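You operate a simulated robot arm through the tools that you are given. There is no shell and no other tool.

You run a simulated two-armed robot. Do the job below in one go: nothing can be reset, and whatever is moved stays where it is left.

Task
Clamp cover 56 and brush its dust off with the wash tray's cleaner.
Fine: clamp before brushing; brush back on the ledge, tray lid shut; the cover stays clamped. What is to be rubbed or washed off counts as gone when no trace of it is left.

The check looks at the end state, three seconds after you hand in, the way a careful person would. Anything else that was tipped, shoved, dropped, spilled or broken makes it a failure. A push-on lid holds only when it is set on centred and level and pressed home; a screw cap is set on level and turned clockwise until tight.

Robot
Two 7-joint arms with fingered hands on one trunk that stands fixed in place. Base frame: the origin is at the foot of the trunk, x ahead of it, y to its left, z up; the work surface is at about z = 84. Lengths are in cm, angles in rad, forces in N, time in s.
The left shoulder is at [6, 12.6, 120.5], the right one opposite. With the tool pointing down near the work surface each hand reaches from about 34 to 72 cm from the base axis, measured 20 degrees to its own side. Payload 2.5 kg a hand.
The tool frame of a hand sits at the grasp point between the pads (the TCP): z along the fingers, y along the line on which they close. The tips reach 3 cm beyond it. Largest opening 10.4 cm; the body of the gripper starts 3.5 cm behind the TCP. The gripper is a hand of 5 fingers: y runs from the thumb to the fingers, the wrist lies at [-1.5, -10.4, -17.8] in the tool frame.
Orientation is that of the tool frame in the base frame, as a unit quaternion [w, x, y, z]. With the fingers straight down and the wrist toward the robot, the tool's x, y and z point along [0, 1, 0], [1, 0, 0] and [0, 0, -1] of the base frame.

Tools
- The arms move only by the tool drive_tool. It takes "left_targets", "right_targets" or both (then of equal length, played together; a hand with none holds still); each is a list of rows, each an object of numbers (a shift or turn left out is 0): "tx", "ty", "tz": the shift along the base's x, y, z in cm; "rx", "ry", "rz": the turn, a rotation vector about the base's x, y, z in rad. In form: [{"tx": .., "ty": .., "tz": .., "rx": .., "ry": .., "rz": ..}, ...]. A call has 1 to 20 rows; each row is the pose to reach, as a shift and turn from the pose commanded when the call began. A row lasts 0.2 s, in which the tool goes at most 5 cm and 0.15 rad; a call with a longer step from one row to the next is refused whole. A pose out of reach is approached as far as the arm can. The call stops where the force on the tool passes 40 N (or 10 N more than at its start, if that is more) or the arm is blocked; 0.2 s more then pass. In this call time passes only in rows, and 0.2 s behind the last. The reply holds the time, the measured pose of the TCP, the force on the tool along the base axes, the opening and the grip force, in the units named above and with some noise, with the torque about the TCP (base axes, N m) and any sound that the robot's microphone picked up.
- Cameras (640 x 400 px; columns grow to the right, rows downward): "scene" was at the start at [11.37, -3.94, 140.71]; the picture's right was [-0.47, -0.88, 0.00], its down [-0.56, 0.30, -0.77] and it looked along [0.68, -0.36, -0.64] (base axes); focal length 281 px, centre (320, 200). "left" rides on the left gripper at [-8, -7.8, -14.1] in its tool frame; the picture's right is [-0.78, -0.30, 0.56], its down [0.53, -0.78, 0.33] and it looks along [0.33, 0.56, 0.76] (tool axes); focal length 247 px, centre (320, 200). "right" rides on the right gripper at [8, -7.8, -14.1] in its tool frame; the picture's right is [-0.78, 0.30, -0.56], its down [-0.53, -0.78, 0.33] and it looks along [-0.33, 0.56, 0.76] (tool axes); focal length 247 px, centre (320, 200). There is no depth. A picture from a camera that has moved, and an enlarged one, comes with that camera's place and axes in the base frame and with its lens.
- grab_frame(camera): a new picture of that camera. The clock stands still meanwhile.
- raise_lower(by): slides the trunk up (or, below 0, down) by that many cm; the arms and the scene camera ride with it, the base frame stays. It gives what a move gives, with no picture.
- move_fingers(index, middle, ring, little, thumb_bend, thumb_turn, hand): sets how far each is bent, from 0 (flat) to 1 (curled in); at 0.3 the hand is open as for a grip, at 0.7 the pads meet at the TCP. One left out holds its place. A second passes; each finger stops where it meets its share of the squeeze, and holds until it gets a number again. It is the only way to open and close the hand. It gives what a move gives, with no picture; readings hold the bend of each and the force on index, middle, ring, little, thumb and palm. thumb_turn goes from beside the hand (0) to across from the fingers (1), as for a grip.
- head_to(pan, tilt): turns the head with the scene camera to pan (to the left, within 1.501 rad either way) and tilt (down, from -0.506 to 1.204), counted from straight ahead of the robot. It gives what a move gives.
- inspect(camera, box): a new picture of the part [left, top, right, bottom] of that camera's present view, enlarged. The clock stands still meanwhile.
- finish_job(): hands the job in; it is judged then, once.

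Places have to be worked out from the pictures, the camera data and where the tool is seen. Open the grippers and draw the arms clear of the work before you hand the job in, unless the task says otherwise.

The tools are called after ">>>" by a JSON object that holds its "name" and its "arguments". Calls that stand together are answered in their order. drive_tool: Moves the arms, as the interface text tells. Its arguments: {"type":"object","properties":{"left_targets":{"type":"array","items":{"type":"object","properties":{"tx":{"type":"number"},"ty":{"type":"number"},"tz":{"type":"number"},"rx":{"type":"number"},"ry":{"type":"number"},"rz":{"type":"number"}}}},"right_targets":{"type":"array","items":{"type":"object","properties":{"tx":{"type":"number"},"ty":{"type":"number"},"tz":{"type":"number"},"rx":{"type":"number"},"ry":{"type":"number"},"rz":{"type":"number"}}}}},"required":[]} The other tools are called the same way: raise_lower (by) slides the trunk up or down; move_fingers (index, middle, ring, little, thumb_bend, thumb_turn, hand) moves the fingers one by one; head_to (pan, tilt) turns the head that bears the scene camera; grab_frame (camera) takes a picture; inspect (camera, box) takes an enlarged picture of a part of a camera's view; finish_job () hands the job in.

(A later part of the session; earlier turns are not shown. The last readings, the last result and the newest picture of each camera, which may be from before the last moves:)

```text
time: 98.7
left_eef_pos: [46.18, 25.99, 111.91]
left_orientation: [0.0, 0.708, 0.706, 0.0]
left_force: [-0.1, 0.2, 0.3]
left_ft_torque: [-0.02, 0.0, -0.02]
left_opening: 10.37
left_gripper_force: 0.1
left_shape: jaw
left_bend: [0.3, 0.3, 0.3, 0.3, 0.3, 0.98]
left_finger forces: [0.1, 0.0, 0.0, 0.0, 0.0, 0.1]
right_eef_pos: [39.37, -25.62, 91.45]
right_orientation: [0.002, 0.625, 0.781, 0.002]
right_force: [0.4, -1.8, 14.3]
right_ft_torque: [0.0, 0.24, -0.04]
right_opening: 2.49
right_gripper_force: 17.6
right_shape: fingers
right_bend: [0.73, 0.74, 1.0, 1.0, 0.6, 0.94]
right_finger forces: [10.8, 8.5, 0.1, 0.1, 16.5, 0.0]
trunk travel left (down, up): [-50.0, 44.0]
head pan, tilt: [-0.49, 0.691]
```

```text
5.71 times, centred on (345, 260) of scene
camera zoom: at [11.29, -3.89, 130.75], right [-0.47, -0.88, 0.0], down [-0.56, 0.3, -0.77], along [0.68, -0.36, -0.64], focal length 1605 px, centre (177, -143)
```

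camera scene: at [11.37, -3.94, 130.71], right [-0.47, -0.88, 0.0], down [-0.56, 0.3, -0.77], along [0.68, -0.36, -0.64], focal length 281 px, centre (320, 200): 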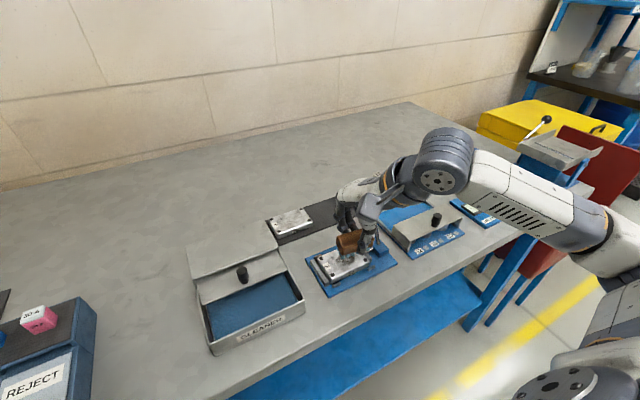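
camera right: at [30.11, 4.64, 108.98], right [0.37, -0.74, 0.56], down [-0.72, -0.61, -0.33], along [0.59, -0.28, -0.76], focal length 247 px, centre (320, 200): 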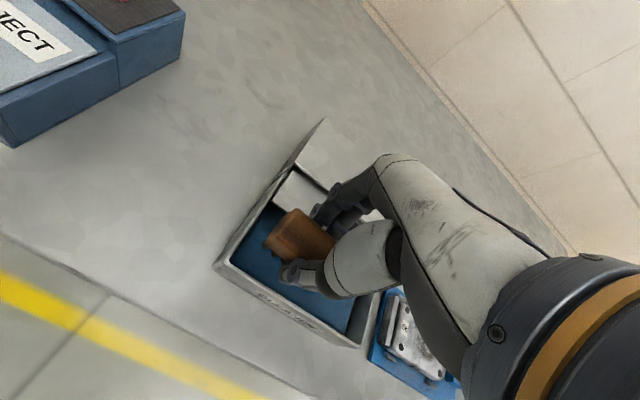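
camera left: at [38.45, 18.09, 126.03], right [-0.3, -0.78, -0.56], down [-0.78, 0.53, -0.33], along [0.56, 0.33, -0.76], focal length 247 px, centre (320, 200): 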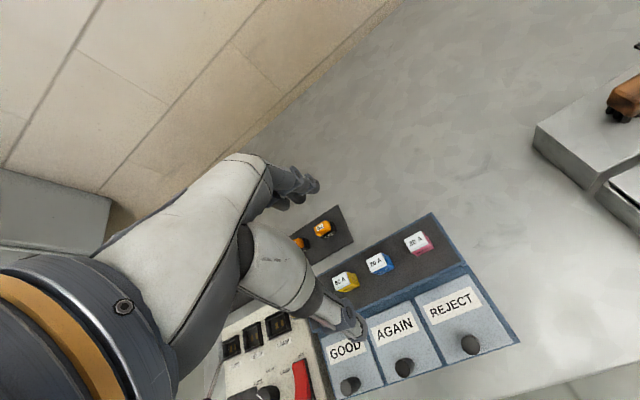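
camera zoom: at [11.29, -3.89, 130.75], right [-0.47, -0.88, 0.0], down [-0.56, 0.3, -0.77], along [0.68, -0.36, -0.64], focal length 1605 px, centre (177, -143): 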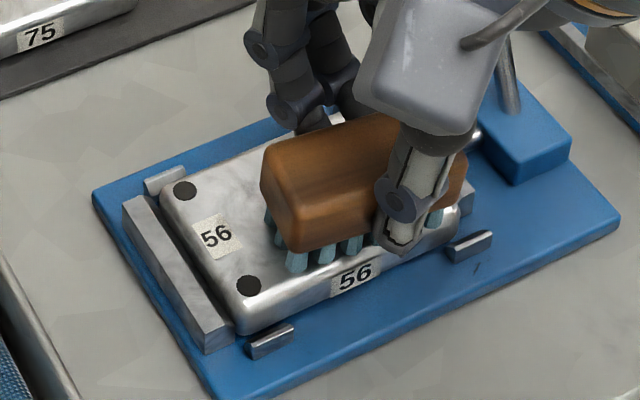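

Firm contact (14 N), the bristles are on the dust. I ease up by 0.1 cm and make brushing strokes along x over the spot.

>>> {"name": "drive_tool", "arguments": {"right_targets": [{"tz": 0.1}, {"tx": 0.5, "tz": 0.1}, {"tx": 1.0, "tz": 0.1}, {"tx": 1.5, "tz": 0.1}, {"tx": 2.0, "tz": 0.1}, {"tx": 2.5, "tz": 0.1}, {"tx": 2.0, "tz": 0.1}, {"tx": 1.5, "tz": 0.1}, {"tx": 1.0, "tz": 0.1}, {"tx": 0.5, "tz": 0.1}, {"tx": 0, "tz": 0.1}, {"tx": -0.5, "tz": 0.1}, {"tx": 0, "tz": 0.1}, {"tx": 0.5, "tz": 0.1}, {"tx": 1.0, "tz": 0.1}]}}

>>> {"name": "inspect", "arguments": {"camera": "scene", "box": [310, 225, 380, 295]}}

```text
time: 101.9
left_eef_pos: [46.14, 26.22, 111.91]
left_orientation: [0.001, 0.707, 0.707, 0.0]
left_force: [-0.2, 0.8, 0.1]
left_ft_torque: [-0.02, -0.02, 0.05]
left_opening: 10.36
left_gripper_force: 0.0
left_shape: jaw
left_bend: [0.3, 0.3, 0.3, 0.3, 0.3, 0.98]
left_finger forces: [0.0, 0.0, 0.0, 0.1, 0.0, 0.0]
right_eef_pos: [40.12, -25.53, 91.19]
right_orientation: [-0.002, 0.626, 0.78, -0.001]
right_force: [-3.7, 0.3, 6.7]
right_ft_torque: [0.03, 0.31, 0.02]
right_opening: 2.52
right_gripper_force: 16.7
right_shape: fingers
right_bend: [0.74, 0.74, 1.0, 1.0, 0.6, 0.94]
right_finger forces: [9.2, 5.8, 0.0, 0.0, 18.0, 0.0]
trunk travel left (down, up): [-50.0, 44.0]
head pan, tilt: [-0.49, 0.691]
```

```text
5.71 times, centred on (345, 260) of scene
camera zoom: at [11.31, -3.9, 130.72], right [-0.47, -0.88, 0.0], down [-0.56, 0.3, -0.77], along [0.68, -0.36, -0.64], focal length 1605 px, centre (177, -143)
```

zoom: 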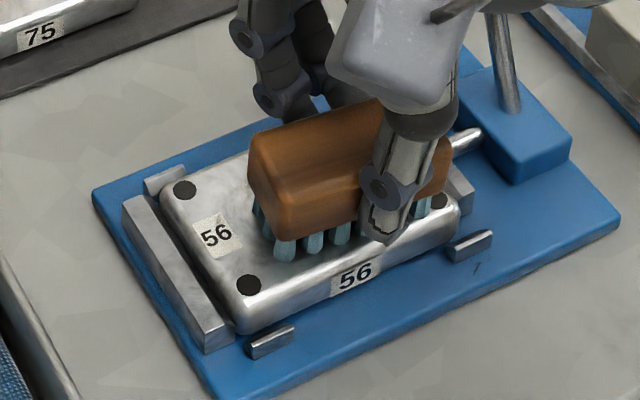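

About 7 N of brushing force. I make a second set of strokes with small shifts in y to cover the whole spot.

>>> {"name": "drive_tool", "arguments": {"right_targets": [{"tx": 0.5, "ty": 0.2}, {"tx": 1.0, "ty": 0.4}, {"tx": 1.5, "ty": 0.6}, {"tx": 1.0, "ty": 0.6}, {"tx": 0.5, "ty": 0.6}, {"tx": 0, "ty": 0.6}, {"tx": -0.5, "ty": 0.6}, {"tx": -1.0, "ty": 0.6}, {"tx": -1.5, "ty": 0.6}, {"tx": -1.0, "ty": 0.2}, {"tx": -0.5, "ty": -0.2}, {"tx": 0, "ty": -0.3}, {"tx": 0.5, "ty": -0.3}, {"tx": 1.0, "ty": -0.3}, {"tx": 1.5, "ty": -0.3}, {"tx": 1.0, "ty": 0}, {"tx": 0.5, "ty": 0}, {"tx": 0, "ty": 0}]}}

>>> {"name": "drive_tool", "arguments": {"right_targets": [{"tz": 0.4}, {"tz": 1.5}, {"tz": 4}, {"tz": 7}, {"tz": 10, "ty": 2}, {"tz": 12, "ty": 6}, {"tz": 12, "ty": 10}, {"tz": 12, "ty": 10}]}}

>>> {"name": "inspect", "arguments": {"camera": "scene", "box": [300, 215, 400, 300]}}

>>> {"name": "grab_frame", "arguments": {"camera": "right"}}

```text
time: 105.7
left_eef_pos: [46.27, 26.11, 112.05]
left_orientation: [0.0, 0.706, 0.708, 0.0]
left_force: [0.9, -0.1, -0.1]
left_ft_torque: [0.02, 0.01, -0.01]
left_opening: 10.36
left_gripper_force: 0.0
left_shape: jaw
left_bend: [0.3, 0.3, 0.3, 0.3, 0.3, 0.98]
left_finger forces: [0.1, 0.0, 0.0, 0.0, 0.0, 0.1]
right_eef_pos: [40.21, -25.59, 91.32]
right_orientation: [0.0, 0.625, 0.78, 0.0]
right_force: [3.3, 0.1, 7.7]
right_ft_torque: [0.02, 0.07, -0.02]
right_opening: 2.53
right_gripper_force: 17.8
right_shape: fingers
right_bend: [0.74, 0.74, 1.0, 1.0, 0.6, 0.94]
right_finger forces: [10.9, 8.5, 0.1, 0.0, 15.8, 0.0]
trunk travel left (down, up): [-50.0, 44.0]
head pan, tilt: [-0.49, 0.691]
```

```text
time: 107.5
left_eef_pos: [46.16, 26.14, 111.89]
left_orientation: [0.0, 0.707, 0.707, 0.0]
left_force: [-0.2, 0.5, 0.4]
left_ft_torque: [-0.02, -0.01, -0.02]
left_opening: 10.36
left_gripper_force: 0.0
left_shape: jaw
left_bend: [0.3, 0.3, 0.3, 0.3, 0.3, 0.98]
left_finger forces: [0.0, 0.0, 0.0, 0.0, 0.0, 0.0]
right_eef_pos: [40.57, -15.67, 103.27]
right_orientation: [-0.001, 0.625, 0.781, 0.001]
right_force: [-0.4, 0.5, 0.4]
right_ft_torque: [0.0, 0.0, 0.04]
right_opening: 2.56
right_gripper_force: 16.2
right_shape: fingers
right_bend: [0.74, 0.74, 1.0, 1.0, 0.6, 0.94]
right_finger forces: [9.7, 6.8, 0.1, 0.1, 16.5, 0.1]
trunk travel left (down, up): [-50.0, 44.0]
head pan, tilt: [-0.49, 0.691]
```

```text
4.71 times, centred on (350, 258) of scene
camera zoom: at [11.38, -3.93, 130.72], right [-0.47, -0.88, 0.0], down [-0.56, 0.3, -0.77], along [0.68, -0.36, -0.64], focal length 1322 px, centre (179, -71)
```

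zoom: 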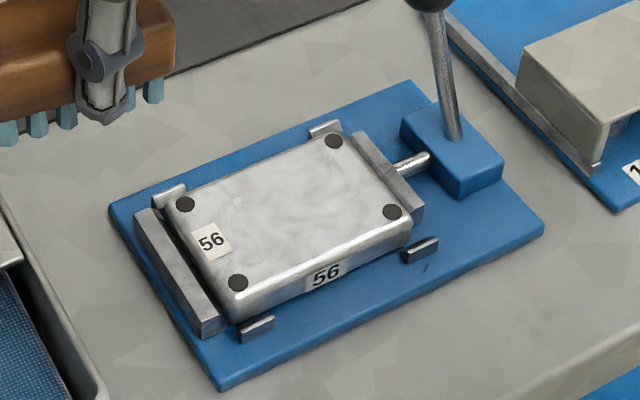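

```text
taken
camera right: at [31.32, -9.39, 117.4], right [0.46, -0.69, 0.56], down [-0.64, -0.69, -0.33], along [0.61, -0.21, -0.76], focal length 247 px, centre (320, 200)
```

right: 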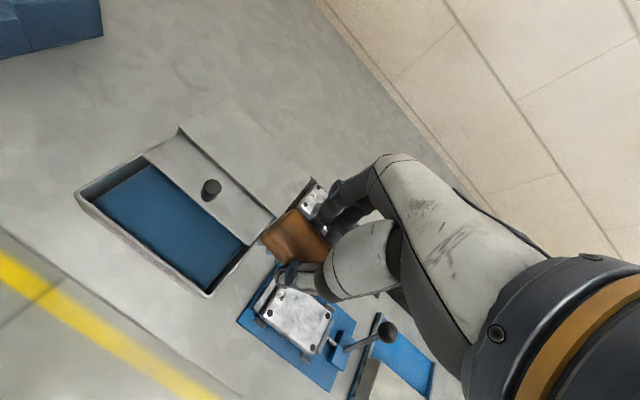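

The dust looks gone. I zoom in hard on the cover from both cameras to look for any remaining trace.

>>> {"name": "inspect", "arguments": {"camera": "scene", "box": [330, 240, 386, 282]}}

>>> {"name": "inspect", "arguments": {"camera": "right", "box": [250, 275, 350, 365]}}

```text
9.52 times, centred on (358, 261) of scene
camera zoom: at [11.38, -3.93, 130.72], right [-0.47, -0.88, 0.0], down [-0.56, 0.3, -0.77], along [0.68, -0.36, -0.64], focal length 2676 px, centre (-42, -381)
```

zoom: 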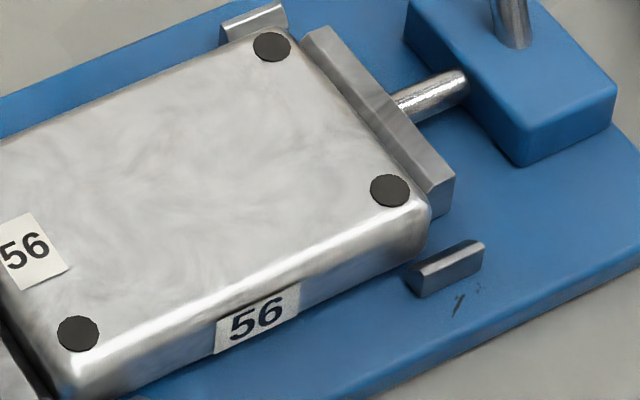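

```text
4.44 times, centred on (300, 320) of right
camera zoom: at [31.32, -9.39, 117.4], right [0.46, -0.69, 0.56], down [-0.64, -0.69, -0.33], along [0.61, -0.21, -0.76], focal length 1098 px, centre (409, -333)
```

zoom: 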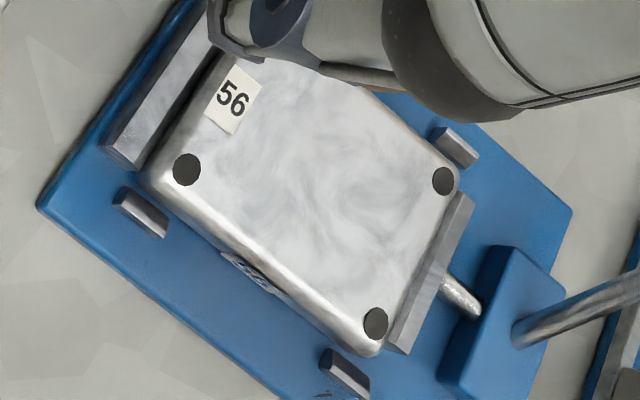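

The cover is clean. Now I bring the brush back over the ledge.

>>> {"name": "drive_tool", "arguments": {"right_targets": [{"tx": 3.5, "ty": 3}, {"tx": 7, "ty": 6}, {"tx": 10.95, "ty": 9.2}, {"tx": 10.95, "ty": 9.2, "tz": -3}, {"tx": 10.95, "ty": 9.2, "tz": -6}, {"tx": 10.95, "ty": 9.2, "tz": -6}]}}

>>> {"name": "inspect", "arguments": {"camera": "scene", "box": [185, 190, 285, 290]}}

>>> {"name": "inspect", "arguments": {"camera": "right", "box": [205, 150, 405, 350]}}

```text
refused: row 3 steps farther than a row can; nothing moved
```

```text
4.00 times, centred on (235, 240) of scene
camera zoom: at [11.38, -3.93, 130.72], right [-0.47, -0.88, 0.0], down [-0.56, 0.3, -0.77], along [0.68, -0.36, -0.64], focal length 1124 px, centre (660, 40)
```

zoom: 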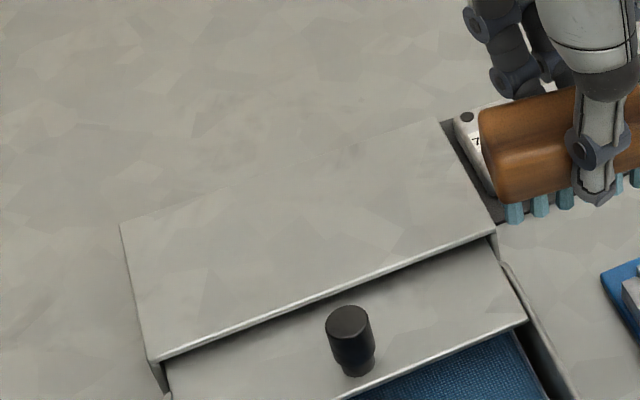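

```text
2.00 times, centred on (305, 250) of right
camera zoom: at [31.32, -9.39, 117.4], right [0.46, -0.69, 0.56], down [-0.64, -0.69, -0.33], along [0.61, -0.21, -0.76], focal length 494 px, centre (350, 100)
```

zoom: 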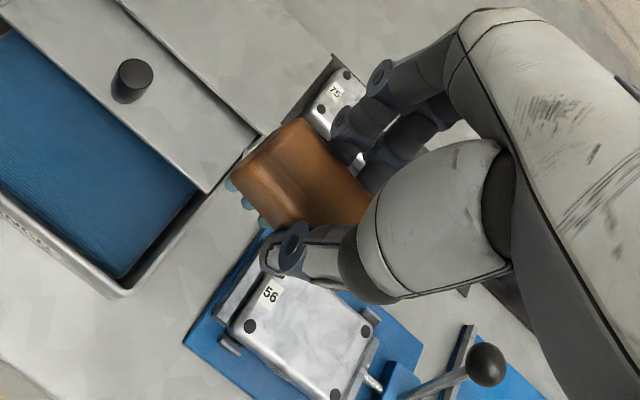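

One row was a hair too long; nothing moved. I repeat with shorter rows.

>>> {"name": "drive_tool", "arguments": {"right_targets": [{"tx": 2.8, "ty": 2.4}, {"tx": 5.6, "ty": 4.8}, {"tx": 8.4, "ty": 7.2}, {"tx": 10.95, "ty": 9.2}, {"tx": 10.95, "ty": 9.2, "tz": -3}, {"tx": 10.95, "ty": 9.2, "tz": -6}, {"tx": 10.95, "ty": 9.2, "tz": -6}]}}

>>> {"name": "inspect", "arguments": {"camera": "scene", "box": [185, 190, 285, 290]}}

>>> {"name": "inspect", "arguments": {"camera": "right", "box": [205, 150, 405, 350]}}

```text
time: 109.1
left_eef_pos: [46.24, 26.08, 111.9]
left_orientation: [0.0, 0.708, 0.706, 0.0]
left_force: [-0.6, -0.1, -0.6]
left_ft_torque: [0.02, 0.0, -0.01]
left_opening: 10.36
left_gripper_force: 0.1
left_shape: jaw
left_bend: [0.3, 0.3, 0.3, 0.3, 0.3, 0.98]
left_finger forces: [0.0, 0.0, 0.0, 0.1, 0.0, 0.1]
right_eef_pos: [51.39, -6.31, 97.66]
right_orientation: [-0.001, 0.625, 0.78, 0.0]
right_force: [0.5, -0.6, 0.1]
right_ft_torque: [-0.01, -0.04, 0.01]
right_opening: 2.54
right_gripper_force: 16.6
right_shape: fingers
right_bend: [0.74, 0.74, 1.0, 1.0, 0.6, 0.94]
right_finger forces: [9.5, 6.8, 0.1, 0.0, 16.2, 0.0]
trunk travel left (down, up): [-50.0, 44.0]
head pan, tilt: [-0.49, 0.691]
```

```text
4.00 times, centred on (235, 240) of scene
camera zoom: at [11.38, -3.93, 130.71], right [-0.47, -0.88, 0.0], down [-0.56, 0.3, -0.77], along [0.68, -0.36, -0.64], focal length 1124 px, centre (660, 40)
```

zoom: 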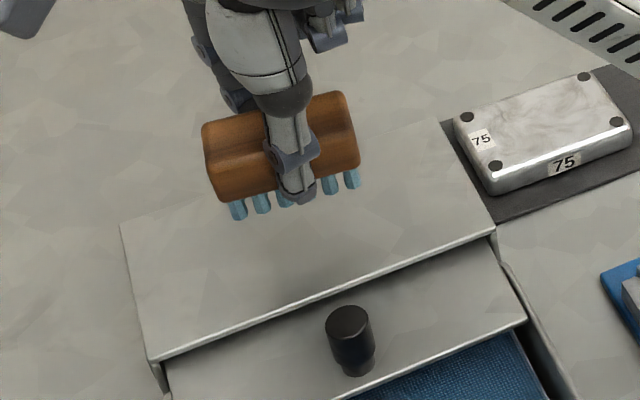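

```text
2.00 times, centred on (305, 250) of right
camera zoom: at [42.07, -0.19, 111.79], right [0.46, -0.69, 0.56], down [-0.64, -0.69, -0.33], along [0.61, -0.21, -0.76], focal length 494 px, centre (350, 100)
```

zoom: 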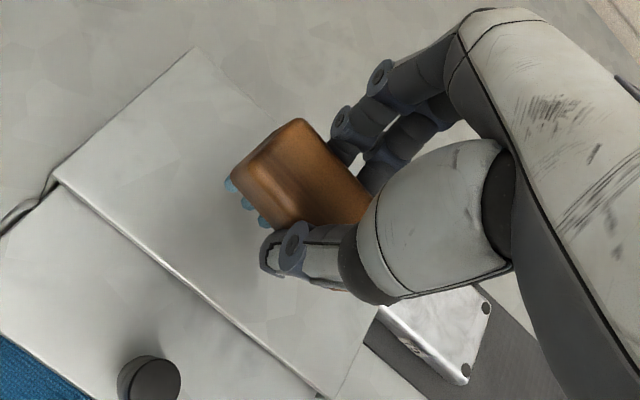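

The brush is nearly where it stood before (front tufts at x of about 49.9, y -3.2 to -8.2). I lower it to the ledge.

>>> {"name": "drive_tool", "arguments": {"right_targets": [{"tx": 0.1, "ty": -0.1, "tz": -1.3}, {"tx": 0.1, "ty": -0.1, "tz": -2.3}, {"tx": 0.1, "ty": -0.1, "tz": -2.6}, {"tx": 0.1, "ty": -0.1, "tz": -2.6}]}}

>>> {"name": "drive_tool", "arguments": {"right_targets": [{"tz": -0.1}, {"tz": -0.2}]}}

>>> {"name": "inspect", "arguments": {"camera": "scene", "box": [195, 215, 275, 285]}}

```text
time: 110.1
left_eef_pos: [46.28, 26.1, 111.96]
left_orientation: [-0.001, 0.708, 0.707, 0.0]
left_force: [0.4, 0.2, -0.2]
left_ft_torque: [0.01, 0.03, 0.02]
left_opening: 10.34
left_gripper_force: 0.1
left_shape: jaw
left_bend: [0.3, 0.3, 0.3, 0.3, 0.3, 0.98]
left_finger forces: [0.0, 0.0, 0.1, 0.0, 0.1, 0.0]
right_eef_pos: [51.46, -6.66, 94.83]
right_orientation: [0.0, 0.625, 0.781, -0.001]
right_force: [0.1, -0.3, -0.4]
right_ft_torque: [-0.04, -0.01, 0.02]
right_opening: 2.52
right_gripper_force: 16.2
right_shape: fingers
right_bend: [0.74, 0.74, 1.0, 1.0, 0.6, 0.94]
right_finger forces: [9.5, 6.8, 0.1, 0.1, 16.3, 0.0]
trunk travel left (down, up): [-50.0, 44.0]
head pan, tilt: [-0.49, 0.691]
```

```text
time: 110.7
left_eef_pos: [46.29, 26.05, 111.94]
left_orientation: [0.0, 0.707, 0.707, 0.0]
left_force: [0.3, -0.6, -0.3]
left_ft_torque: [-0.01, -0.01, -0.01]
left_opening: 10.39
left_gripper_force: 0.1
left_shape: jaw
left_bend: [0.3, 0.3, 0.3, 0.3, 0.3, 0.98]
left_finger forces: [0.1, 0.0, 0.0, 0.1, 0.1, 0.0]
right_eef_pos: [51.4, -6.74, 94.65]
right_orientation: [0.001, 0.626, 0.78, 0.001]
right_force: [0.5, 0.2, -1.5]
right_ft_torque: [-0.01, 0.01, 0.0]
right_opening: 2.53
right_gripper_force: 16.5
right_shape: fingers
right_bend: [0.74, 0.74, 1.0, 1.0, 0.6, 0.94]
right_finger forces: [9.5, 6.8, 0.0, 0.1, 16.3, 0.1]
trunk travel left (down, up): [-50.0, 44.0]
head pan, tilt: [-0.49, 0.691]
```

```text
5.71 times, centred on (235, 250) of scene
camera zoom: at [11.38, -3.94, 130.71], right [-0.47, -0.88, 0.0], down [-0.56, 0.3, -0.77], along [0.68, -0.36, -0.64], focal length 1605 px, centre (806, -86)
```

zoom: 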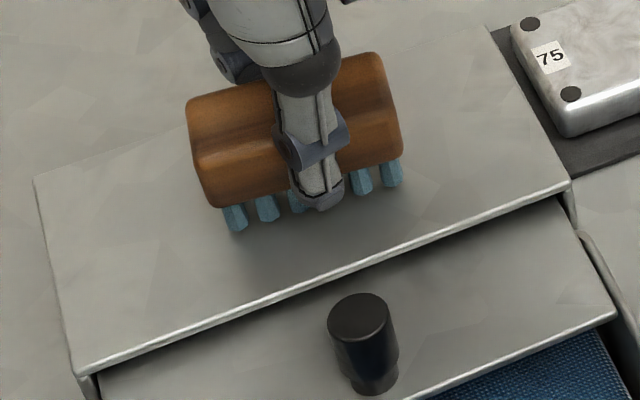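

Almost down. I continue in 1 mm steps until I feel the ledge.

>>> {"name": "drive_tool", "arguments": {"right_targets": [{"tz": -0.05}, {"tz": -0.1}]}}

>>> {"name": "drive_tool", "arguments": {"right_targets": [{"tz": -0.05}, {"tz": -0.1}]}}

>>> {"name": "drive_tool", "arguments": {"right_targets": [{"tz": -0.05}, {"tz": -0.1}]}}

```text
time: 111.3
left_eef_pos: [46.29, 26.08, 111.99]
left_orientation: [0.0, 0.707, 0.707, 0.001]
left_force: [0.0, 0.0, 0.2]
left_ft_torque: [0.01, -0.02, 0.0]
left_opening: 10.36
left_gripper_force: 0.1
left_shape: jaw
left_bend: [0.3, 0.3, 0.3, 0.3, 0.3, 0.98]
left_finger forces: [0.1, 0.0, 0.1, 0.1, 0.1, 0.0]
right_eef_pos: [51.3, -6.71, 94.48]
right_orientation: [-0.001, 0.626, 0.78, 0.0]
right_force: [0.2, 0.5, 0.0]
right_ft_torque: [-0.01, -0.02, -0.04]
right_opening: 2.54
right_gripper_force: 16.3
right_shape: fingers
right_bend: [0.74, 0.74, 1.0, 1.0, 0.6, 0.94]
right_finger forces: [9.5, 6.8, 0.1, 0.0, 16.2, 0.0]
trunk travel left (down, up): [-50.0, 44.0]
head pan, tilt: [-0.49, 0.691]
```

```text
time: 111.9
left_eef_pos: [46.32, 26.09, 112.02]
left_orientation: [0.0, 0.707, 0.707, 0.0]
left_force: [-0.2, 0.1, 0.2]
left_ft_torque: [0.02, -0.04, -0.05]
left_opening: 10.36
left_gripper_force: 0.0
left_shape: jaw
left_bend: [0.3, 0.3, 0.3, 0.3, 0.3, 0.98]
left_finger forces: [0.1, 0.0, 0.0, 0.0, 0.0, 0.0]
right_eef_pos: [51.39, -6.73, 94.44]
right_orientation: [0.0, 0.625, 0.78, -0.001]
right_force: [-1.2, -0.2, -0.8]
right_ft_torque: [0.01, -0.01, 0.02]
right_opening: 2.55
right_gripper_force: 16.3
right_shape: fingers
right_bend: [0.74, 0.74, 1.0, 1.0, 0.6, 0.94]
right_finger forces: [9.5, 6.7, 0.1, 0.1, 16.3, 0.0]
trunk travel left (down, up): [-50.0, 44.0]
head pan, tilt: [-0.49, 0.691]
```

```text
time: 112.5
left_eef_pos: [46.18, 25.91, 112.09]
left_orientation: [0.0, 0.707, 0.707, 0.0]
left_force: [-0.4, 0.1, 0.0]
left_ft_torque: [0.03, 0.01, -0.01]
left_opening: 10.37
left_gripper_force: 0.0
left_shape: jaw
left_bend: [0.3, 0.3, 0.3, 0.3, 0.3, 0.98]
left_finger forces: [0.0, 0.0, 0.0, 0.1, 0.1, 0.0]
right_eef_pos: [51.34, -6.58, 94.36]
right_orientation: [0.0, 0.626, 0.78, 0.001]
right_force: [1.6, -2.3, 7.2]
right_ft_torque: [-0.02, 0.12, 0.03]
right_opening: 2.55
right_gripper_force: 17.3
right_shape: fingers
right_bend: [0.74, 0.74, 1.0, 1.0, 0.6, 0.94]
right_finger forces: [9.6, 7.9, 0.1, 0.0, 16.1, 0.0]
trunk travel left (down, up): [-50.0, 44.0]
head pan, tilt: [-0.49, 0.691]
```

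The brush stands on the ledge (7 N). I ease up slightly and open the fingers gently.

>>> {"name": "drive_tool", "arguments": {"right_targets": [{"tz": 0.06}]}}

>>> {"name": "move_fingers", "arguments": {"hand": "right", "index": 0.59, "middle": 0.59, "thumb_bend": 0.57}}

>>> {"name": "move_fingers", "arguments": {"hand": "right", "index": 0.48, "middle": 0.48, "thumb_bend": 0.48}}

>>> {"name": "inspect", "arguments": {"camera": "scene", "box": [195, 215, 275, 285]}}

>>> {"name": "inspect", "arguments": {"camera": "right", "box": [205, 150, 405, 350]}}

```text
time: 112.9
left_eef_pos: [46.25, 25.98, 111.86]
left_orientation: [0.0, 0.707, 0.707, 0.0]
left_force: [0.5, 0.4, -1.3]
left_ft_torque: [0.06, 0.01, -0.01]
left_opening: 10.37
left_gripper_force: 0.0
left_shape: jaw
left_bend: [0.3, 0.3, 0.3, 0.3, 0.3, 0.98]
left_finger forces: [0.0, 0.0, 0.1, 0.1, 0.0, 0.0]
right_eef_pos: [51.38, -6.63, 94.29]
right_orientation: [0.0, 0.625, 0.781, 0.001]
right_force: [1.4, -1.8, 6.7]
right_ft_torque: [-0.02, 0.06, 0.02]
right_opening: 2.55
right_gripper_force: 17.3
right_shape: fingers
right_bend: [0.74, 0.74, 1.0, 1.0, 0.6, 0.94]
right_finger forces: [9.9, 8.4, 0.1, 0.0, 15.9, 0.1]
trunk travel left (down, up): [-50.0, 44.0]
head pan, tilt: [-0.49, 0.691]
```

```text
time: 113.9
left_eef_pos: [46.31, 26.11, 112.0]
left_orientation: [0.0, 0.707, 0.707, 0.0]
left_force: [0.6, 0.1, 1.8]
left_ft_torque: [-0.03, 0.01, 0.02]
left_opening: 10.37
left_gripper_force: 0.1
left_shape: jaw
left_bend: [0.3, 0.3, 0.3, 0.3, 0.3, 0.98]
left_finger forces: [0.0, 0.1, 0.1, 0.0, 0.1, 0.1]
right_eef_pos: [51.34, -6.73, 94.35]
right_orientation: [0.0, 0.626, 0.78, -0.001]
right_force: [-0.3, -0.4, 0.5]
right_ft_torque: [-0.02, -0.01, 0.02]
right_opening: 3.29
right_gripper_force: 0.2
right_shape: fingers
right_bend: [0.59, 0.59, 1.0, 1.0, 0.56, 0.97]
right_finger forces: [0.0, 0.0, 0.0, 0.0, 0.2, 0.0]
trunk travel left (down, up): [-50.0, 44.0]
head pan, tilt: [-0.49, 0.691]
```

```text
time: 114.9
left_eef_pos: [46.25, 26.11, 111.96]
left_orientation: [0.0, 0.707, 0.707, 0.0]
left_force: [0.0, -0.2, -0.2]
left_ft_torque: [0.02, 0.0, -0.02]
left_opening: 10.34
left_gripper_force: 0.0
left_shape: jaw
left_bend: [0.3, 0.3, 0.3, 0.3, 0.3, 0.98]
left_finger forces: [0.0, 0.1, 0.0, 0.0, 0.0, 0.1]
right_eef_pos: [51.45, -6.56, 94.34]
right_orientation: [0.0, 0.625, 0.781, -0.001]
right_force: [-0.1, -0.6, -0.1]
right_ft_torque: [0.0, -0.01, 0.0]
right_opening: 5.67
right_gripper_force: 0.1
right_shape: fingers
right_bend: [0.48, 0.48, 1.0, 1.0, 0.48, 0.97]
right_finger forces: [0.1, 0.0, 0.0, 0.0, 0.0, 0.0]
trunk travel left (down, up): [-50.0, 44.0]
head pan, tilt: [-0.49, 0.691]
```

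```text
5.71 times, centred on (235, 250) of scene
camera zoom: at [11.37, -3.94, 130.71], right [-0.47, -0.88, 0.0], down [-0.56, 0.3, -0.77], along [0.68, -0.36, -0.64], focal length 1605 px, centre (806, -86)
```

zoom: 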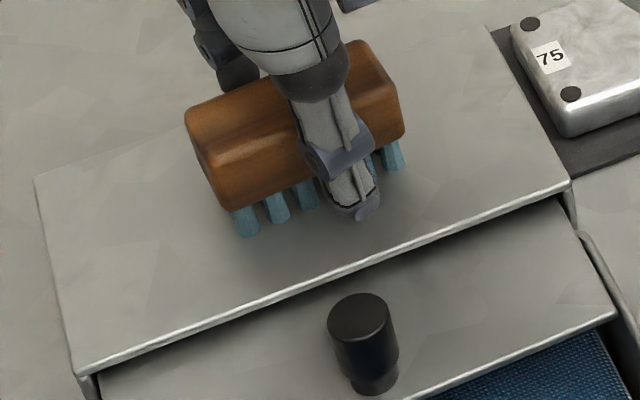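

```text
2.00 times, centred on (305, 250) of right
camera zoom: at [42.11, -0.46, 108.42], right [0.46, -0.69, 0.56], down [-0.64, -0.69, -0.33], along [0.61, -0.2, -0.76], focal length 494 px, centre (350, 100)
```

zoom: 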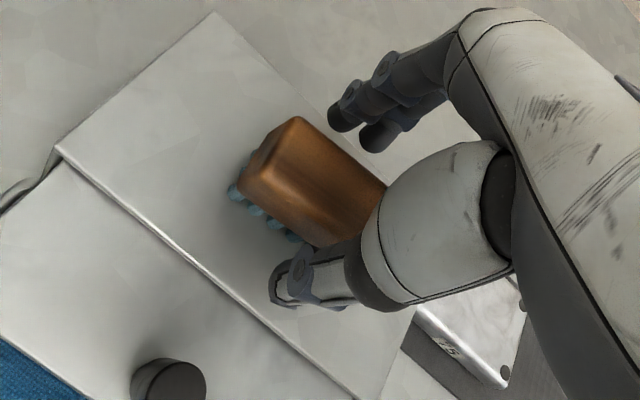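

The brush stands upright on the ledge, released. I lift straight up and turn the hand back square.

>>> {"name": "drive_tool", "arguments": {"right_targets": [{"tz": 0.5}, {"tz": 2}, {"tz": 4.5}, {"tz": 8}, {"tz": 11, "rz": -0.1}, {"tz": 11, "rz": -0.22}, {"tz": 11, "tx": -4, "ty": 0.2, "rz": -0.22}, {"tz": 11, "tx": -7.7, "ty": 0.4, "rz": -0.22}, {"tz": 11, "tx": -7.7, "ty": 0.4, "rz": -0.22}]}}

>>> {"name": "move_fingers", "arguments": {"hand": "right", "index": 0.56, "middle": 0.56, "ring": 0.6, "little": 0.6, "thumb_bend": 0.5}}

>>> {"name": "inspect", "arguments": {"camera": "scene", "box": [180, 200, 320, 350]}}

>>> {"name": "inspect", "arguments": {"camera": "right", "box": [130, 140, 370, 380]}}

```text
time: 116.9
left_eef_pos: [46.26, 26.08, 111.93]
left_orientation: [0.0, 0.707, 0.707, 0.0]
left_force: [-0.1, 0.4, 0.1]
left_ft_torque: [0.0, 0.0, 0.0]
left_opening: 10.4
left_gripper_force: 0.1
left_shape: jaw
left_bend: [0.3, 0.3, 0.3, 0.3, 0.3, 0.98]
left_finger forces: [0.1, 0.0, 0.1, 0.0, 0.0, 0.0]
right_eef_pos: [43.62, -6.37, 105.4]
right_orientation: [-0.002, 0.707, 0.707, 0.0]
right_force: [0.8, 0.2, 0.0]
right_ft_torque: [0.01, 0.01, 0.01]
right_opening: 5.72
right_gripper_force: 0.0
right_shape: fingers
right_bend: [0.48, 0.48, 1.0, 1.0, 0.48, 0.97]
right_finger forces: [0.0, 0.0, 0.1, 0.0, 0.1, 0.0]
trunk travel left (down, up): [-50.0, 44.0]
head pan, tilt: [-0.49, 0.691]
```

```text
time: 117.9
left_eef_pos: [46.28, 26.07, 111.86]
left_orientation: [0.0, 0.707, 0.707, 0.0]
left_force: [0.5, 0.9, -0.3]
left_ft_torque: [0.01, -0.04, 0.01]
left_opening: 10.39
left_gripper_force: 0.1
left_shape: jaw
left_bend: [0.3, 0.3, 0.3, 0.3, 0.3, 0.98]
left_finger forces: [0.1, 0.0, 0.0, 0.1, 0.0, 0.0]
right_eef_pos: [43.54, -6.51, 105.43]
right_orientation: [0.0, 0.707, 0.708, -0.001]
right_force: [0.3, 0.3, 0.3]
right_ft_torque: [-0.03, 0.01, 0.04]
right_opening: 4.47
right_gripper_force: 0.1
right_shape: fingers
right_bend: [0.56, 0.56, 0.6, 0.6, 0.5, 0.97]
right_finger forces: [0.0, 0.0, 0.0, 0.0, 0.0, 0.1]
trunk travel left (down, up): [-50.0, 44.0]
head pan, tilt: [-0.49, 0.691]
```

```text
2.67 times, centred on (250, 275) of scene
camera zoom: at [11.37, -3.94, 130.71], right [-0.47, -0.88, 0.0], down [-0.56, 0.3, -0.77], along [0.68, -0.36, -0.64], focal length 749 px, centre (507, 0)
```

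zoom: 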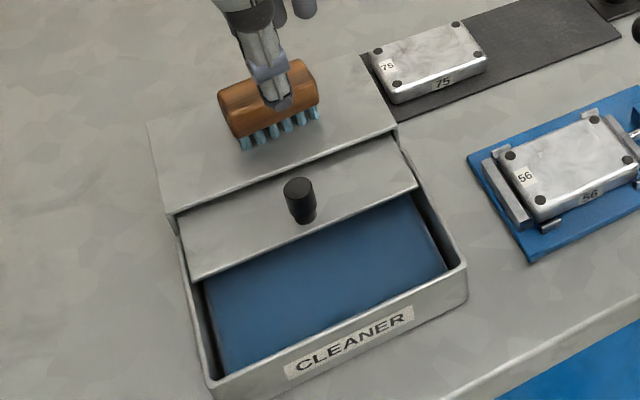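

```text
1.67 times, centred on (250, 260) of right
camera zoom: at [35.92, 1.62, 119.6], right [0.3, -0.78, 0.56], down [-0.78, -0.53, -0.33], along [0.56, -0.33, -0.76], focal length 412 px, centre (437, 100)
```

zoom: 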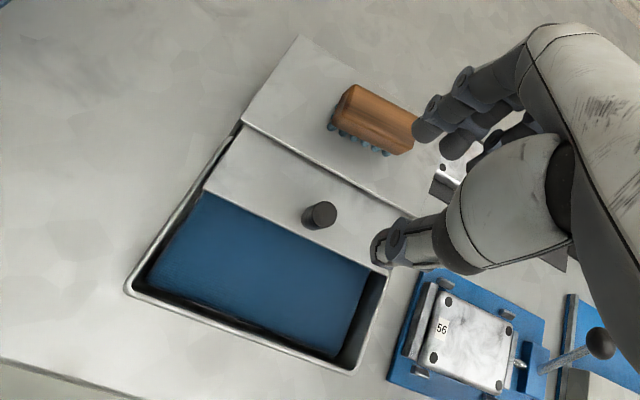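

The knob is still at about (43.2, -6.0) and the brush is well back. I lower around the knob at the same pose I left it.

>>> {"name": "drive_tool", "arguments": {"right_targets": [{"tx": 0.05, "ty": 0.2, "tz": -3.5}, {"tx": 0.05, "ty": 0.2, "tz": -7}, {"tx": 0.05, "ty": 0.2, "tz": -9.5}, {"tx": 0.05, "ty": 0.2, "tz": -11.5}, {"tx": 0.05, "ty": 0.2, "tz": -12.4}, {"tx": 0.05, "ty": 0.2, "tz": -12.4}]}}

>>> {"name": "inspect", "arguments": {"camera": "right", "box": [220, 120, 400, 300]}}

```text
time: 119.3
left_eef_pos: [46.27, 26.09, 111.97]
left_orientation: [0.0, 0.707, 0.707, 0.001]
left_force: [-0.2, 0.2, 0.1]
left_ft_torque: [-0.01, 0.0, 0.0]
left_opening: 10.35
left_gripper_force: 0.1
left_shape: jaw
left_bend: [0.3, 0.3, 0.3, 0.3, 0.3, 0.98]
left_finger forces: [0.0, 0.0, 0.0, 0.0, 0.0, 0.0]
right_eef_pos: [43.61, -5.8, 92.99]
right_orientation: [0.0, 0.707, 0.707, 0.0]
right_force: [0.7, 0.6, -0.1]
right_ft_torque: [0.0, 0.01, 0.02]
right_opening: 4.47
right_gripper_force: 0.2
right_shape: fingers
right_bend: [0.56, 0.56, 0.6, 0.6, 0.5, 0.97]
right_finger forces: [0.1, 0.1, 0.0, 0.1, 0.0, 0.0]
trunk travel left (down, up): [-50.0, 44.0]
head pan, tilt: [-0.49, 0.691]
```

```text
2.22 times, centred on (310, 210) of right
camera zoom: at [35.81, 2.16, 107.06], right [0.3, -0.78, 0.56], down [-0.78, -0.53, -0.33], along [0.56, -0.33, -0.76], focal length 549 px, centre (342, 178)
```

zoom: 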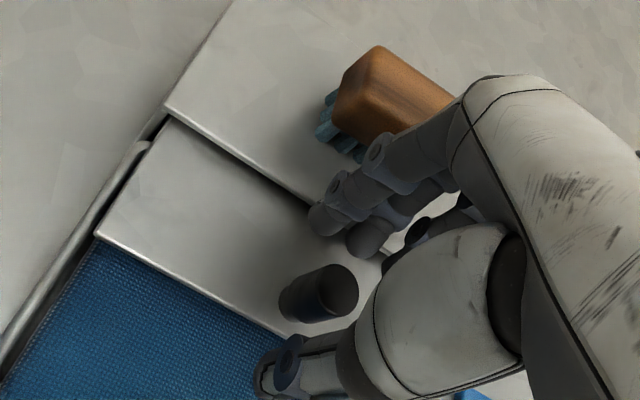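

The knob is between thumb and fingers again. I close lightly and slide the lid back toward -x.

>>> {"name": "move_fingers", "arguments": {"hand": "right", "index": 0.62, "middle": 0.62, "thumb_bend": 0.58}}

>>> {"name": "drive_tool", "arguments": {"right_targets": [{"tx": -0.6}, {"tx": -1.3}, {"tx": -2.0}, {"tx": -2.7}, {"tx": -3.4}, {"tx": -4.0}]}}

>>> {"name": "inspect", "arguments": {"camera": "right", "box": [180, 110, 400, 340]}}

```text
time: 120.3
left_eef_pos: [46.27, 26.17, 111.91]
left_orientation: [-0.001, 0.707, 0.707, 0.0]
left_force: [0.0, 0.4, 0.7]
left_ft_torque: [-0.02, 0.03, -0.01]
left_opening: 10.36
left_gripper_force: 0.1
left_shape: jaw
left_bend: [0.3, 0.3, 0.3, 0.3, 0.3, 0.98]
left_finger forces: [0.0, 0.0, 0.0, 0.0, 0.0, 0.0]
right_eef_pos: [43.53, -5.9, 92.93]
right_orientation: [0.0, 0.708, 0.707, 0.0]
right_force: [-0.9, 0.7, 0.5]
right_ft_torque: [0.0, 0.01, 0.01]
right_opening: 2.79
right_gripper_force: 0.0
right_shape: fingers
right_bend: [0.62, 0.62, 0.6, 0.6, 0.57, 0.97]
right_finger forces: [0.0, 0.0, 0.1, 0.1, 0.0, 0.0]
trunk travel left (down, up): [-50.0, 44.0]
head pan, tilt: [-0.49, 0.691]
```

```text
time: 121.7
left_eef_pos: [46.29, 26.1, 111.98]
left_orientation: [0.0, 0.707, 0.707, -0.001]
left_force: [1.0, 1.0, 0.3]
left_ft_torque: [0.02, -0.01, 0.0]
left_opening: 10.4
left_gripper_force: 0.0
left_shape: jaw
left_bend: [0.3, 0.3, 0.3, 0.3, 0.3, 0.98]
left_finger forces: [0.1, 0.0, 0.1, 0.1, 0.0, 0.0]
right_eef_pos: [39.6, -6.0, 92.99]
right_orientation: [-0.001, 0.707, 0.707, -0.001]
right_force: [0.8, 0.5, 0.3]
right_ft_torque: [0.03, -0.05, 0.0]
right_opening: 2.83
right_gripper_force: 0.8
right_shape: fingers
right_bend: [0.61, 0.62, 0.6, 0.6, 0.57, 0.97]
right_finger forces: [0.6, 0.0, 0.0, 0.0, 0.0, 0.1]
trunk travel left (down, up): [-50.0, 44.0]
head pan, tilt: [-0.49, 0.691]
```

```text
1.74 times, centred on (290, 225) of right
camera zoom: at [31.88, 2.05, 107.04], right [0.3, -0.78, 0.56], down [-0.78, -0.53, -0.33], along [0.56, -0.33, -0.76], focal length 430 px, centre (372, 156)
```

zoom: 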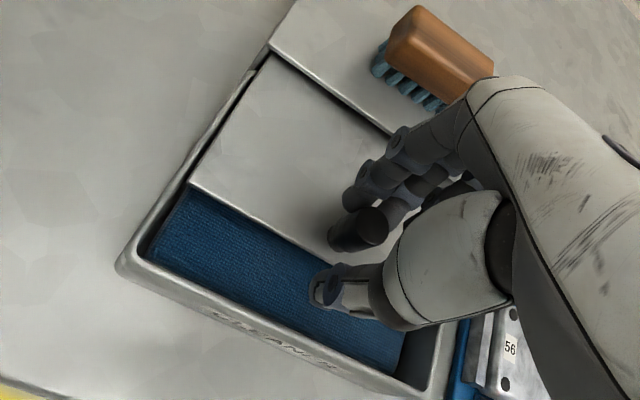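

The lid follows. I keep pulling it toward the shut position, slowing near the end.

>>> {"name": "drive_tool", "arguments": {"right_targets": [{"tx": -0.7}, {"tx": -1.4}, {"tx": -2.0}, {"tx": -2.5}]}}

>>> {"name": "drive_tool", "arguments": {"right_targets": [{"tx": -0.2}, {"tx": -0.4}]}}

>>> {"name": "inspect", "arguments": {"camera": "right", "box": [180, 110, 400, 340]}}

```text
time: 122.7
left_eef_pos: [46.22, 26.13, 111.97]
left_orientation: [-0.001, 0.707, 0.707, 0.001]
left_force: [1.4, 0.9, 0.6]
left_ft_torque: [-0.04, -0.03, 0.0]
left_opening: 10.35
left_gripper_force: 0.0
left_shape: jaw
left_bend: [0.3, 0.3, 0.3, 0.3, 0.3, 0.98]
left_finger forces: [0.0, 0.0, 0.0, 0.0, 0.0, 0.1]
right_eef_pos: [37.31, -5.88, 92.96]
right_orientation: [-0.002, 0.707, 0.707, -0.001]
right_force: [0.8, 0.0, -0.4]
right_ft_torque: [-0.01, 0.0, 0.02]
right_opening: 2.88
right_gripper_force: 0.7
right_shape: fingers
right_bend: [0.61, 0.62, 0.6, 0.6, 0.57, 0.97]
right_finger forces: [0.7, 0.0, 0.1, 0.1, 0.0, 0.0]
trunk travel left (down, up): [-50.0, 44.0]
head pan, tilt: [-0.49, 0.691]
```

```text
time: 123.3
left_eef_pos: [46.28, 26.14, 111.91]
left_orientation: [0.0, 0.707, 0.707, 0.0]
left_force: [0.6, -0.1, 0.7]
left_ft_torque: [0.0, -0.03, -0.02]
left_opening: 10.36
left_gripper_force: 0.1
left_shape: jaw
left_bend: [0.3, 0.3, 0.3, 0.3, 0.3, 0.98]
left_finger forces: [0.0, 0.1, 0.0, 0.0, 0.0, 0.1]
right_eef_pos: [36.74, -6.07, 93.0]
right_orientation: [-0.001, 0.707, 0.707, -0.001]
right_force: [0.1, 0.5, -0.1]
right_ft_torque: [0.0, -0.04, -0.03]
right_opening: 2.85
right_gripper_force: 0.5
right_shape: fingers
right_bend: [0.61, 0.62, 0.6, 0.6, 0.57, 0.97]
right_finger forces: [0.7, 0.0, 0.1, 0.0, 0.1, 0.0]
trunk travel left (down, up): [-50.0, 44.0]
head pan, tilt: [-0.49, 0.691]
```

```text
1.74 times, centred on (290, 225) of right
camera zoom: at [29.03, 2.04, 107.02], right [0.3, -0.78, 0.56], down [-0.78, -0.53, -0.33], along [0.56, -0.33, -0.76], focal length 430 px, centre (372, 156)
```

zoom: 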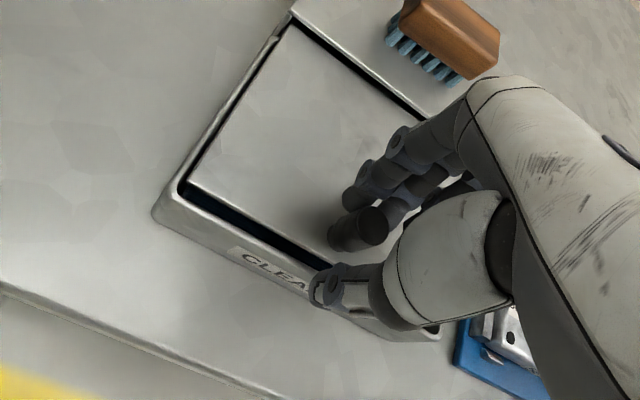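

A narrow gap remains at the front. I keep pulling in small steps until it comes up against the front.

>>> {"name": "drive_tool", "arguments": {"right_targets": [{"tx": -0.2}, {"tx": -0.4}, {"tx": -0.6}]}}

>>> {"name": "drive_tool", "arguments": {"right_targets": [{"tx": -0.15}, {"tx": -0.3}]}}

>>> {"name": "inspect", "arguments": {"camera": "right", "box": [180, 110, 400, 340]}}

```text
time: 124.1
left_eef_pos: [46.29, 26.0, 111.85]
left_orientation: [0.0, 0.707, 0.707, 0.0]
left_force: [-0.6, -0.1, 0.4]
left_ft_torque: [0.01, -0.03, 0.0]
left_opening: 10.38
left_gripper_force: 0.1
left_shape: jaw
left_bend: [0.3, 0.3, 0.3, 0.3, 0.3, 0.98]
left_finger forces: [0.0, 0.1, 0.1, 0.1, 0.0, 0.0]
right_eef_pos: [36.06, -6.01, 92.94]
right_orientation: [-0.001, 0.707, 0.707, -0.001]
right_force: [0.8, -0.1, 0.3]
right_ft_torque: [0.01, -0.02, -0.03]
right_opening: 2.87
right_gripper_force: 0.6
right_shape: fingers
right_bend: [0.61, 0.62, 0.6, 0.6, 0.57, 0.97]
right_finger forces: [0.5, 0.0, 0.0, 0.1, 0.0, 0.0]
trunk travel left (down, up): [-50.0, 44.0]
head pan, tilt: [-0.49, 0.691]
```

```text
time: 124.7
left_eef_pos: [46.24, 26.06, 111.91]
left_orientation: [0.0, 0.707, 0.707, 0.0]
left_force: [-0.2, 0.0, 0.2]
left_ft_torque: [0.04, -0.02, -0.05]
left_opening: 10.35
left_gripper_force: 0.0
left_shape: jaw
left_bend: [0.3, 0.3, 0.3, 0.3, 0.3, 0.98]
left_finger forces: [0.0, 0.0, 0.0, 0.0, 0.0, 0.1]
right_eef_pos: [35.85, -5.94, 92.89]
right_orientation: [0.0, 0.707, 0.707, 0.0]
right_force: [0.8, 0.4, 0.0]
right_ft_torque: [-0.01, -0.04, -0.02]
right_opening: 2.84
right_gripper_force: 0.1
right_shape: fingers
right_bend: [0.61, 0.62, 0.6, 0.6, 0.57, 0.97]
right_finger forces: [0.6, 0.1, 0.0, 0.0, 0.1, 0.1]
trunk travel left (down, up): [-50.0, 44.0]
head pan, tilt: [-0.49, 0.691]
```

```text
1.74 times, centred on (290, 225) of right
camera zoom: at [28.17, 2.06, 107.02], right [0.3, -0.78, 0.56], down [-0.78, -0.53, -0.33], along [0.56, -0.33, -0.76], focal length 430 px, centre (372, 156)
```

zoom: 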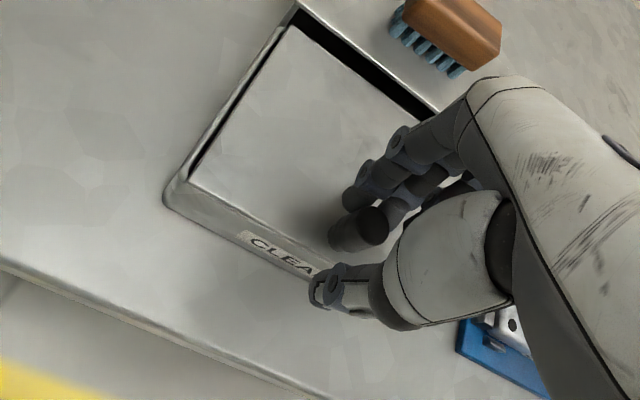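

It looks shut now; I pull a touch more to feel the end stop.

>>> {"name": "drive_tool", "arguments": {"right_targets": [{"tx": -0.1}, {"tx": -0.2}]}}

>>> {"name": "drive_tool", "arguments": {"right_targets": [{"tx": -0.08}, {"tx": -0.15}]}}

>>> {"name": "inspect", "arguments": {"camera": "right", "box": [180, 110, 400, 340]}}

```text
time: 125.3
left_eef_pos: [46.28, 26.12, 111.93]
left_orientation: [0.001, 0.707, 0.707, 0.0]
left_force: [0.0, -0.5, -1.0]
left_ft_torque: [0.01, -0.02, 0.01]
left_opening: 10.37
left_gripper_force: 0.2
left_shape: jaw
left_bend: [0.3, 0.3, 0.3, 0.3, 0.3, 0.98]
left_finger forces: [0.1, 0.0, 0.0, 0.1, 0.0, 0.1]
right_eef_pos: [35.77, -6.03, 92.88]
right_orientation: [-0.002, 0.707, 0.708, -0.001]
right_force: [1.6, 0.5, 0.0]
right_ft_torque: [-0.01, -0.05, -0.03]
right_opening: 2.97
right_gripper_force: 0.2
right_shape: fingers
right_bend: [0.61, 0.62, 0.6, 0.6, 0.57, 0.97]
right_finger forces: [1.5, 0.1, 0.0, 0.1, 0.0, 0.0]
trunk travel left (down, up): [-50.0, 44.0]
head pan, tilt: [-0.49, 0.691]
```

```text
time: 125.9
left_eef_pos: [46.32, 26.04, 111.87]
left_orientation: [0.0, 0.707, 0.707, -0.001]
left_force: [0.4, -0.4, -0.5]
left_ft_torque: [-0.02, 0.03, -0.01]
left_opening: 10.38
left_gripper_force: 0.0
left_shape: jaw
left_bend: [0.3, 0.3, 0.3, 0.3, 0.3, 0.98]
left_finger forces: [0.0, 0.0, 0.0, 0.0, 0.0, 0.0]
right_eef_pos: [35.59, -6.09, 92.86]
right_orientation: [0.0, 0.707, 0.707, 0.0]
right_force: [1.6, 0.8, 1.3]
right_ft_torque: [0.03, -0.12, 0.0]
right_opening: 3.09
right_gripper_force: 1.4
right_shape: fingers
right_bend: [0.6, 0.62, 0.6, 0.6, 0.57, 0.97]
right_finger forces: [2.6, 0.2, 0.0, 0.0, 0.0, 0.0]
trunk travel left (down, up): [-50.0, 44.0]
head pan, tilt: [-0.49, 0.691]
```

```text
1.74 times, centred on (290, 225) of right
camera zoom: at [27.8, 2.01, 107.0], right [0.3, -0.78, 0.56], down [-0.78, -0.53, -0.33], along [0.56, -0.33, -0.76], focal length 430 px, centre (372, 156)
```

zoom: 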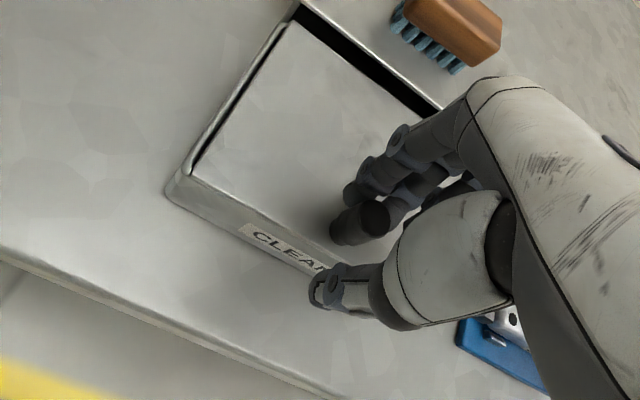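

The index force climbs (2.6 N) without lid motion: the lid is at its shut stop. I open the fingers and lift straight up.

>>> {"name": "move_fingers", "arguments": {"hand": "right", "index": 0.5, "middle": 0.5, "thumb_bend": 0.5}}

>>> {"name": "drive_tool", "arguments": {"right_targets": [{"tx": 0.1, "tz": 0.6}, {"tx": 0.1, "tz": 2}, {"tx": 0.1, "tz": 4}, {"tx": 0.1, "tz": 7}, {"tx": 0.1, "tz": 10}, {"tx": 0.1, "tz": 13}, {"tx": 0.1, "tz": 13}]}}

>>> {"name": "grab_frame", "arguments": {"camera": "scene"}}

>>> {"name": "inspect", "arguments": {"camera": "right", "box": [170, 90, 410, 340]}}

```text
time: 126.9
left_eef_pos: [46.33, 26.11, 112.06]
left_orientation: [0.0, 0.707, 0.707, 0.0]
left_force: [-0.2, 0.9, -0.1]
left_ft_torque: [-0.01, 0.01, 0.01]
left_opening: 10.38
left_gripper_force: 0.1
left_shape: jaw
left_bend: [0.3, 0.3, 0.3, 0.3, 0.3, 0.98]
left_finger forces: [0.1, 0.0, 0.1, 0.0, 0.0, 0.0]
right_eef_pos: [35.52, -6.07, 92.83]
right_orientation: [-0.001, 0.707, 0.707, -0.001]
right_force: [0.9, 0.2, 0.7]
right_ft_torque: [-0.03, 0.01, 0.0]
right_opening: 5.16
right_gripper_force: 0.0
right_shape: fingers
right_bend: [0.5, 0.5, 0.6, 0.6, 0.5, 0.97]
right_finger forces: [0.1, 0.0, 0.0, 0.0, 0.0, 0.1]
trunk travel left (down, up): [-50.0, 44.0]
head pan, tilt: [-0.49, 0.691]
```

```text
time: 128.5
left_eef_pos: [46.3, 26.12, 111.8]
left_orientation: [0.0, 0.708, 0.706, -0.001]
left_force: [0.2, 0.7, -0.7]
left_ft_torque: [0.01, -0.01, 0.0]
left_opening: 10.38
left_gripper_force: 0.1
left_shape: jaw
left_bend: [0.3, 0.3, 0.3, 0.3, 0.3, 0.98]
left_finger forces: [0.0, 0.0, 0.0, 0.1, 0.0, 0.0]
right_eef_pos: [35.49, -5.98, 105.89]
right_orientation: [-0.001, 0.707, 0.707, -0.001]
right_force: [0.0, 0.3, 0.4]
right_ft_torque: [0.0, -0.01, 0.02]
right_opening: 5.14
right_gripper_force: 0.0
right_shape: fingers
right_bend: [0.5, 0.5, 0.6, 0.6, 0.5, 0.97]
right_finger forces: [0.0, 0.1, 0.0, 0.1, 0.0, 0.1]
trunk travel left (down, up): [-50.0, 44.0]
head pan, tilt: [-0.49, 0.691]
```

```text
taken
camera scene: at [11.37, -3.94, 130.71], right [-0.47, -0.88, 0.0], down [-0.56, 0.3, -0.77], along [0.68, -0.36, -0.64], focal length 281 px, centre (320, 200)
```

scene: 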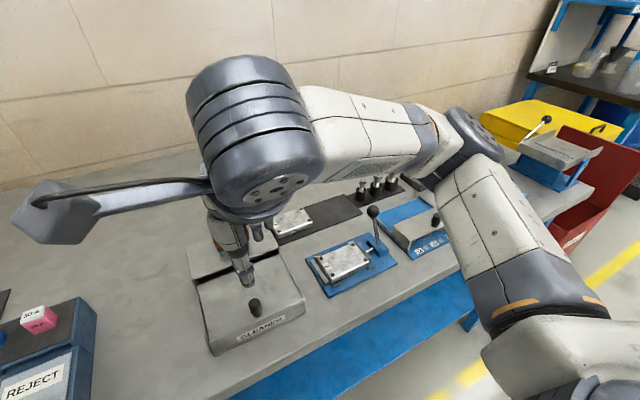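

```text
1.60 times, centred on (290, 215) of right
camera zoom: at [27.72, 2.1, 120.08], right [0.3, -0.78, 0.56], down [-0.78, -0.54, -0.33], along [0.55, -0.33, -0.76], focal length 395 px, centre (368, 176)
```

zoom: 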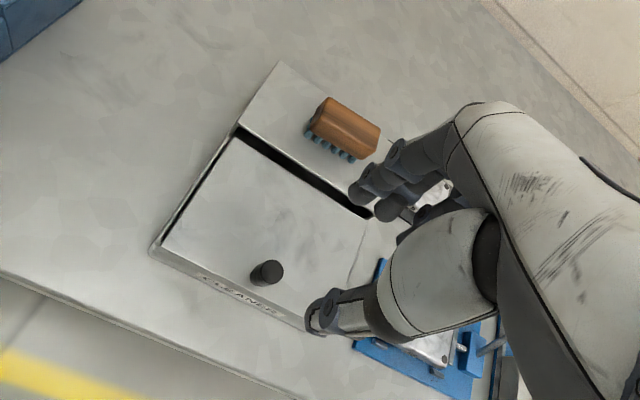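

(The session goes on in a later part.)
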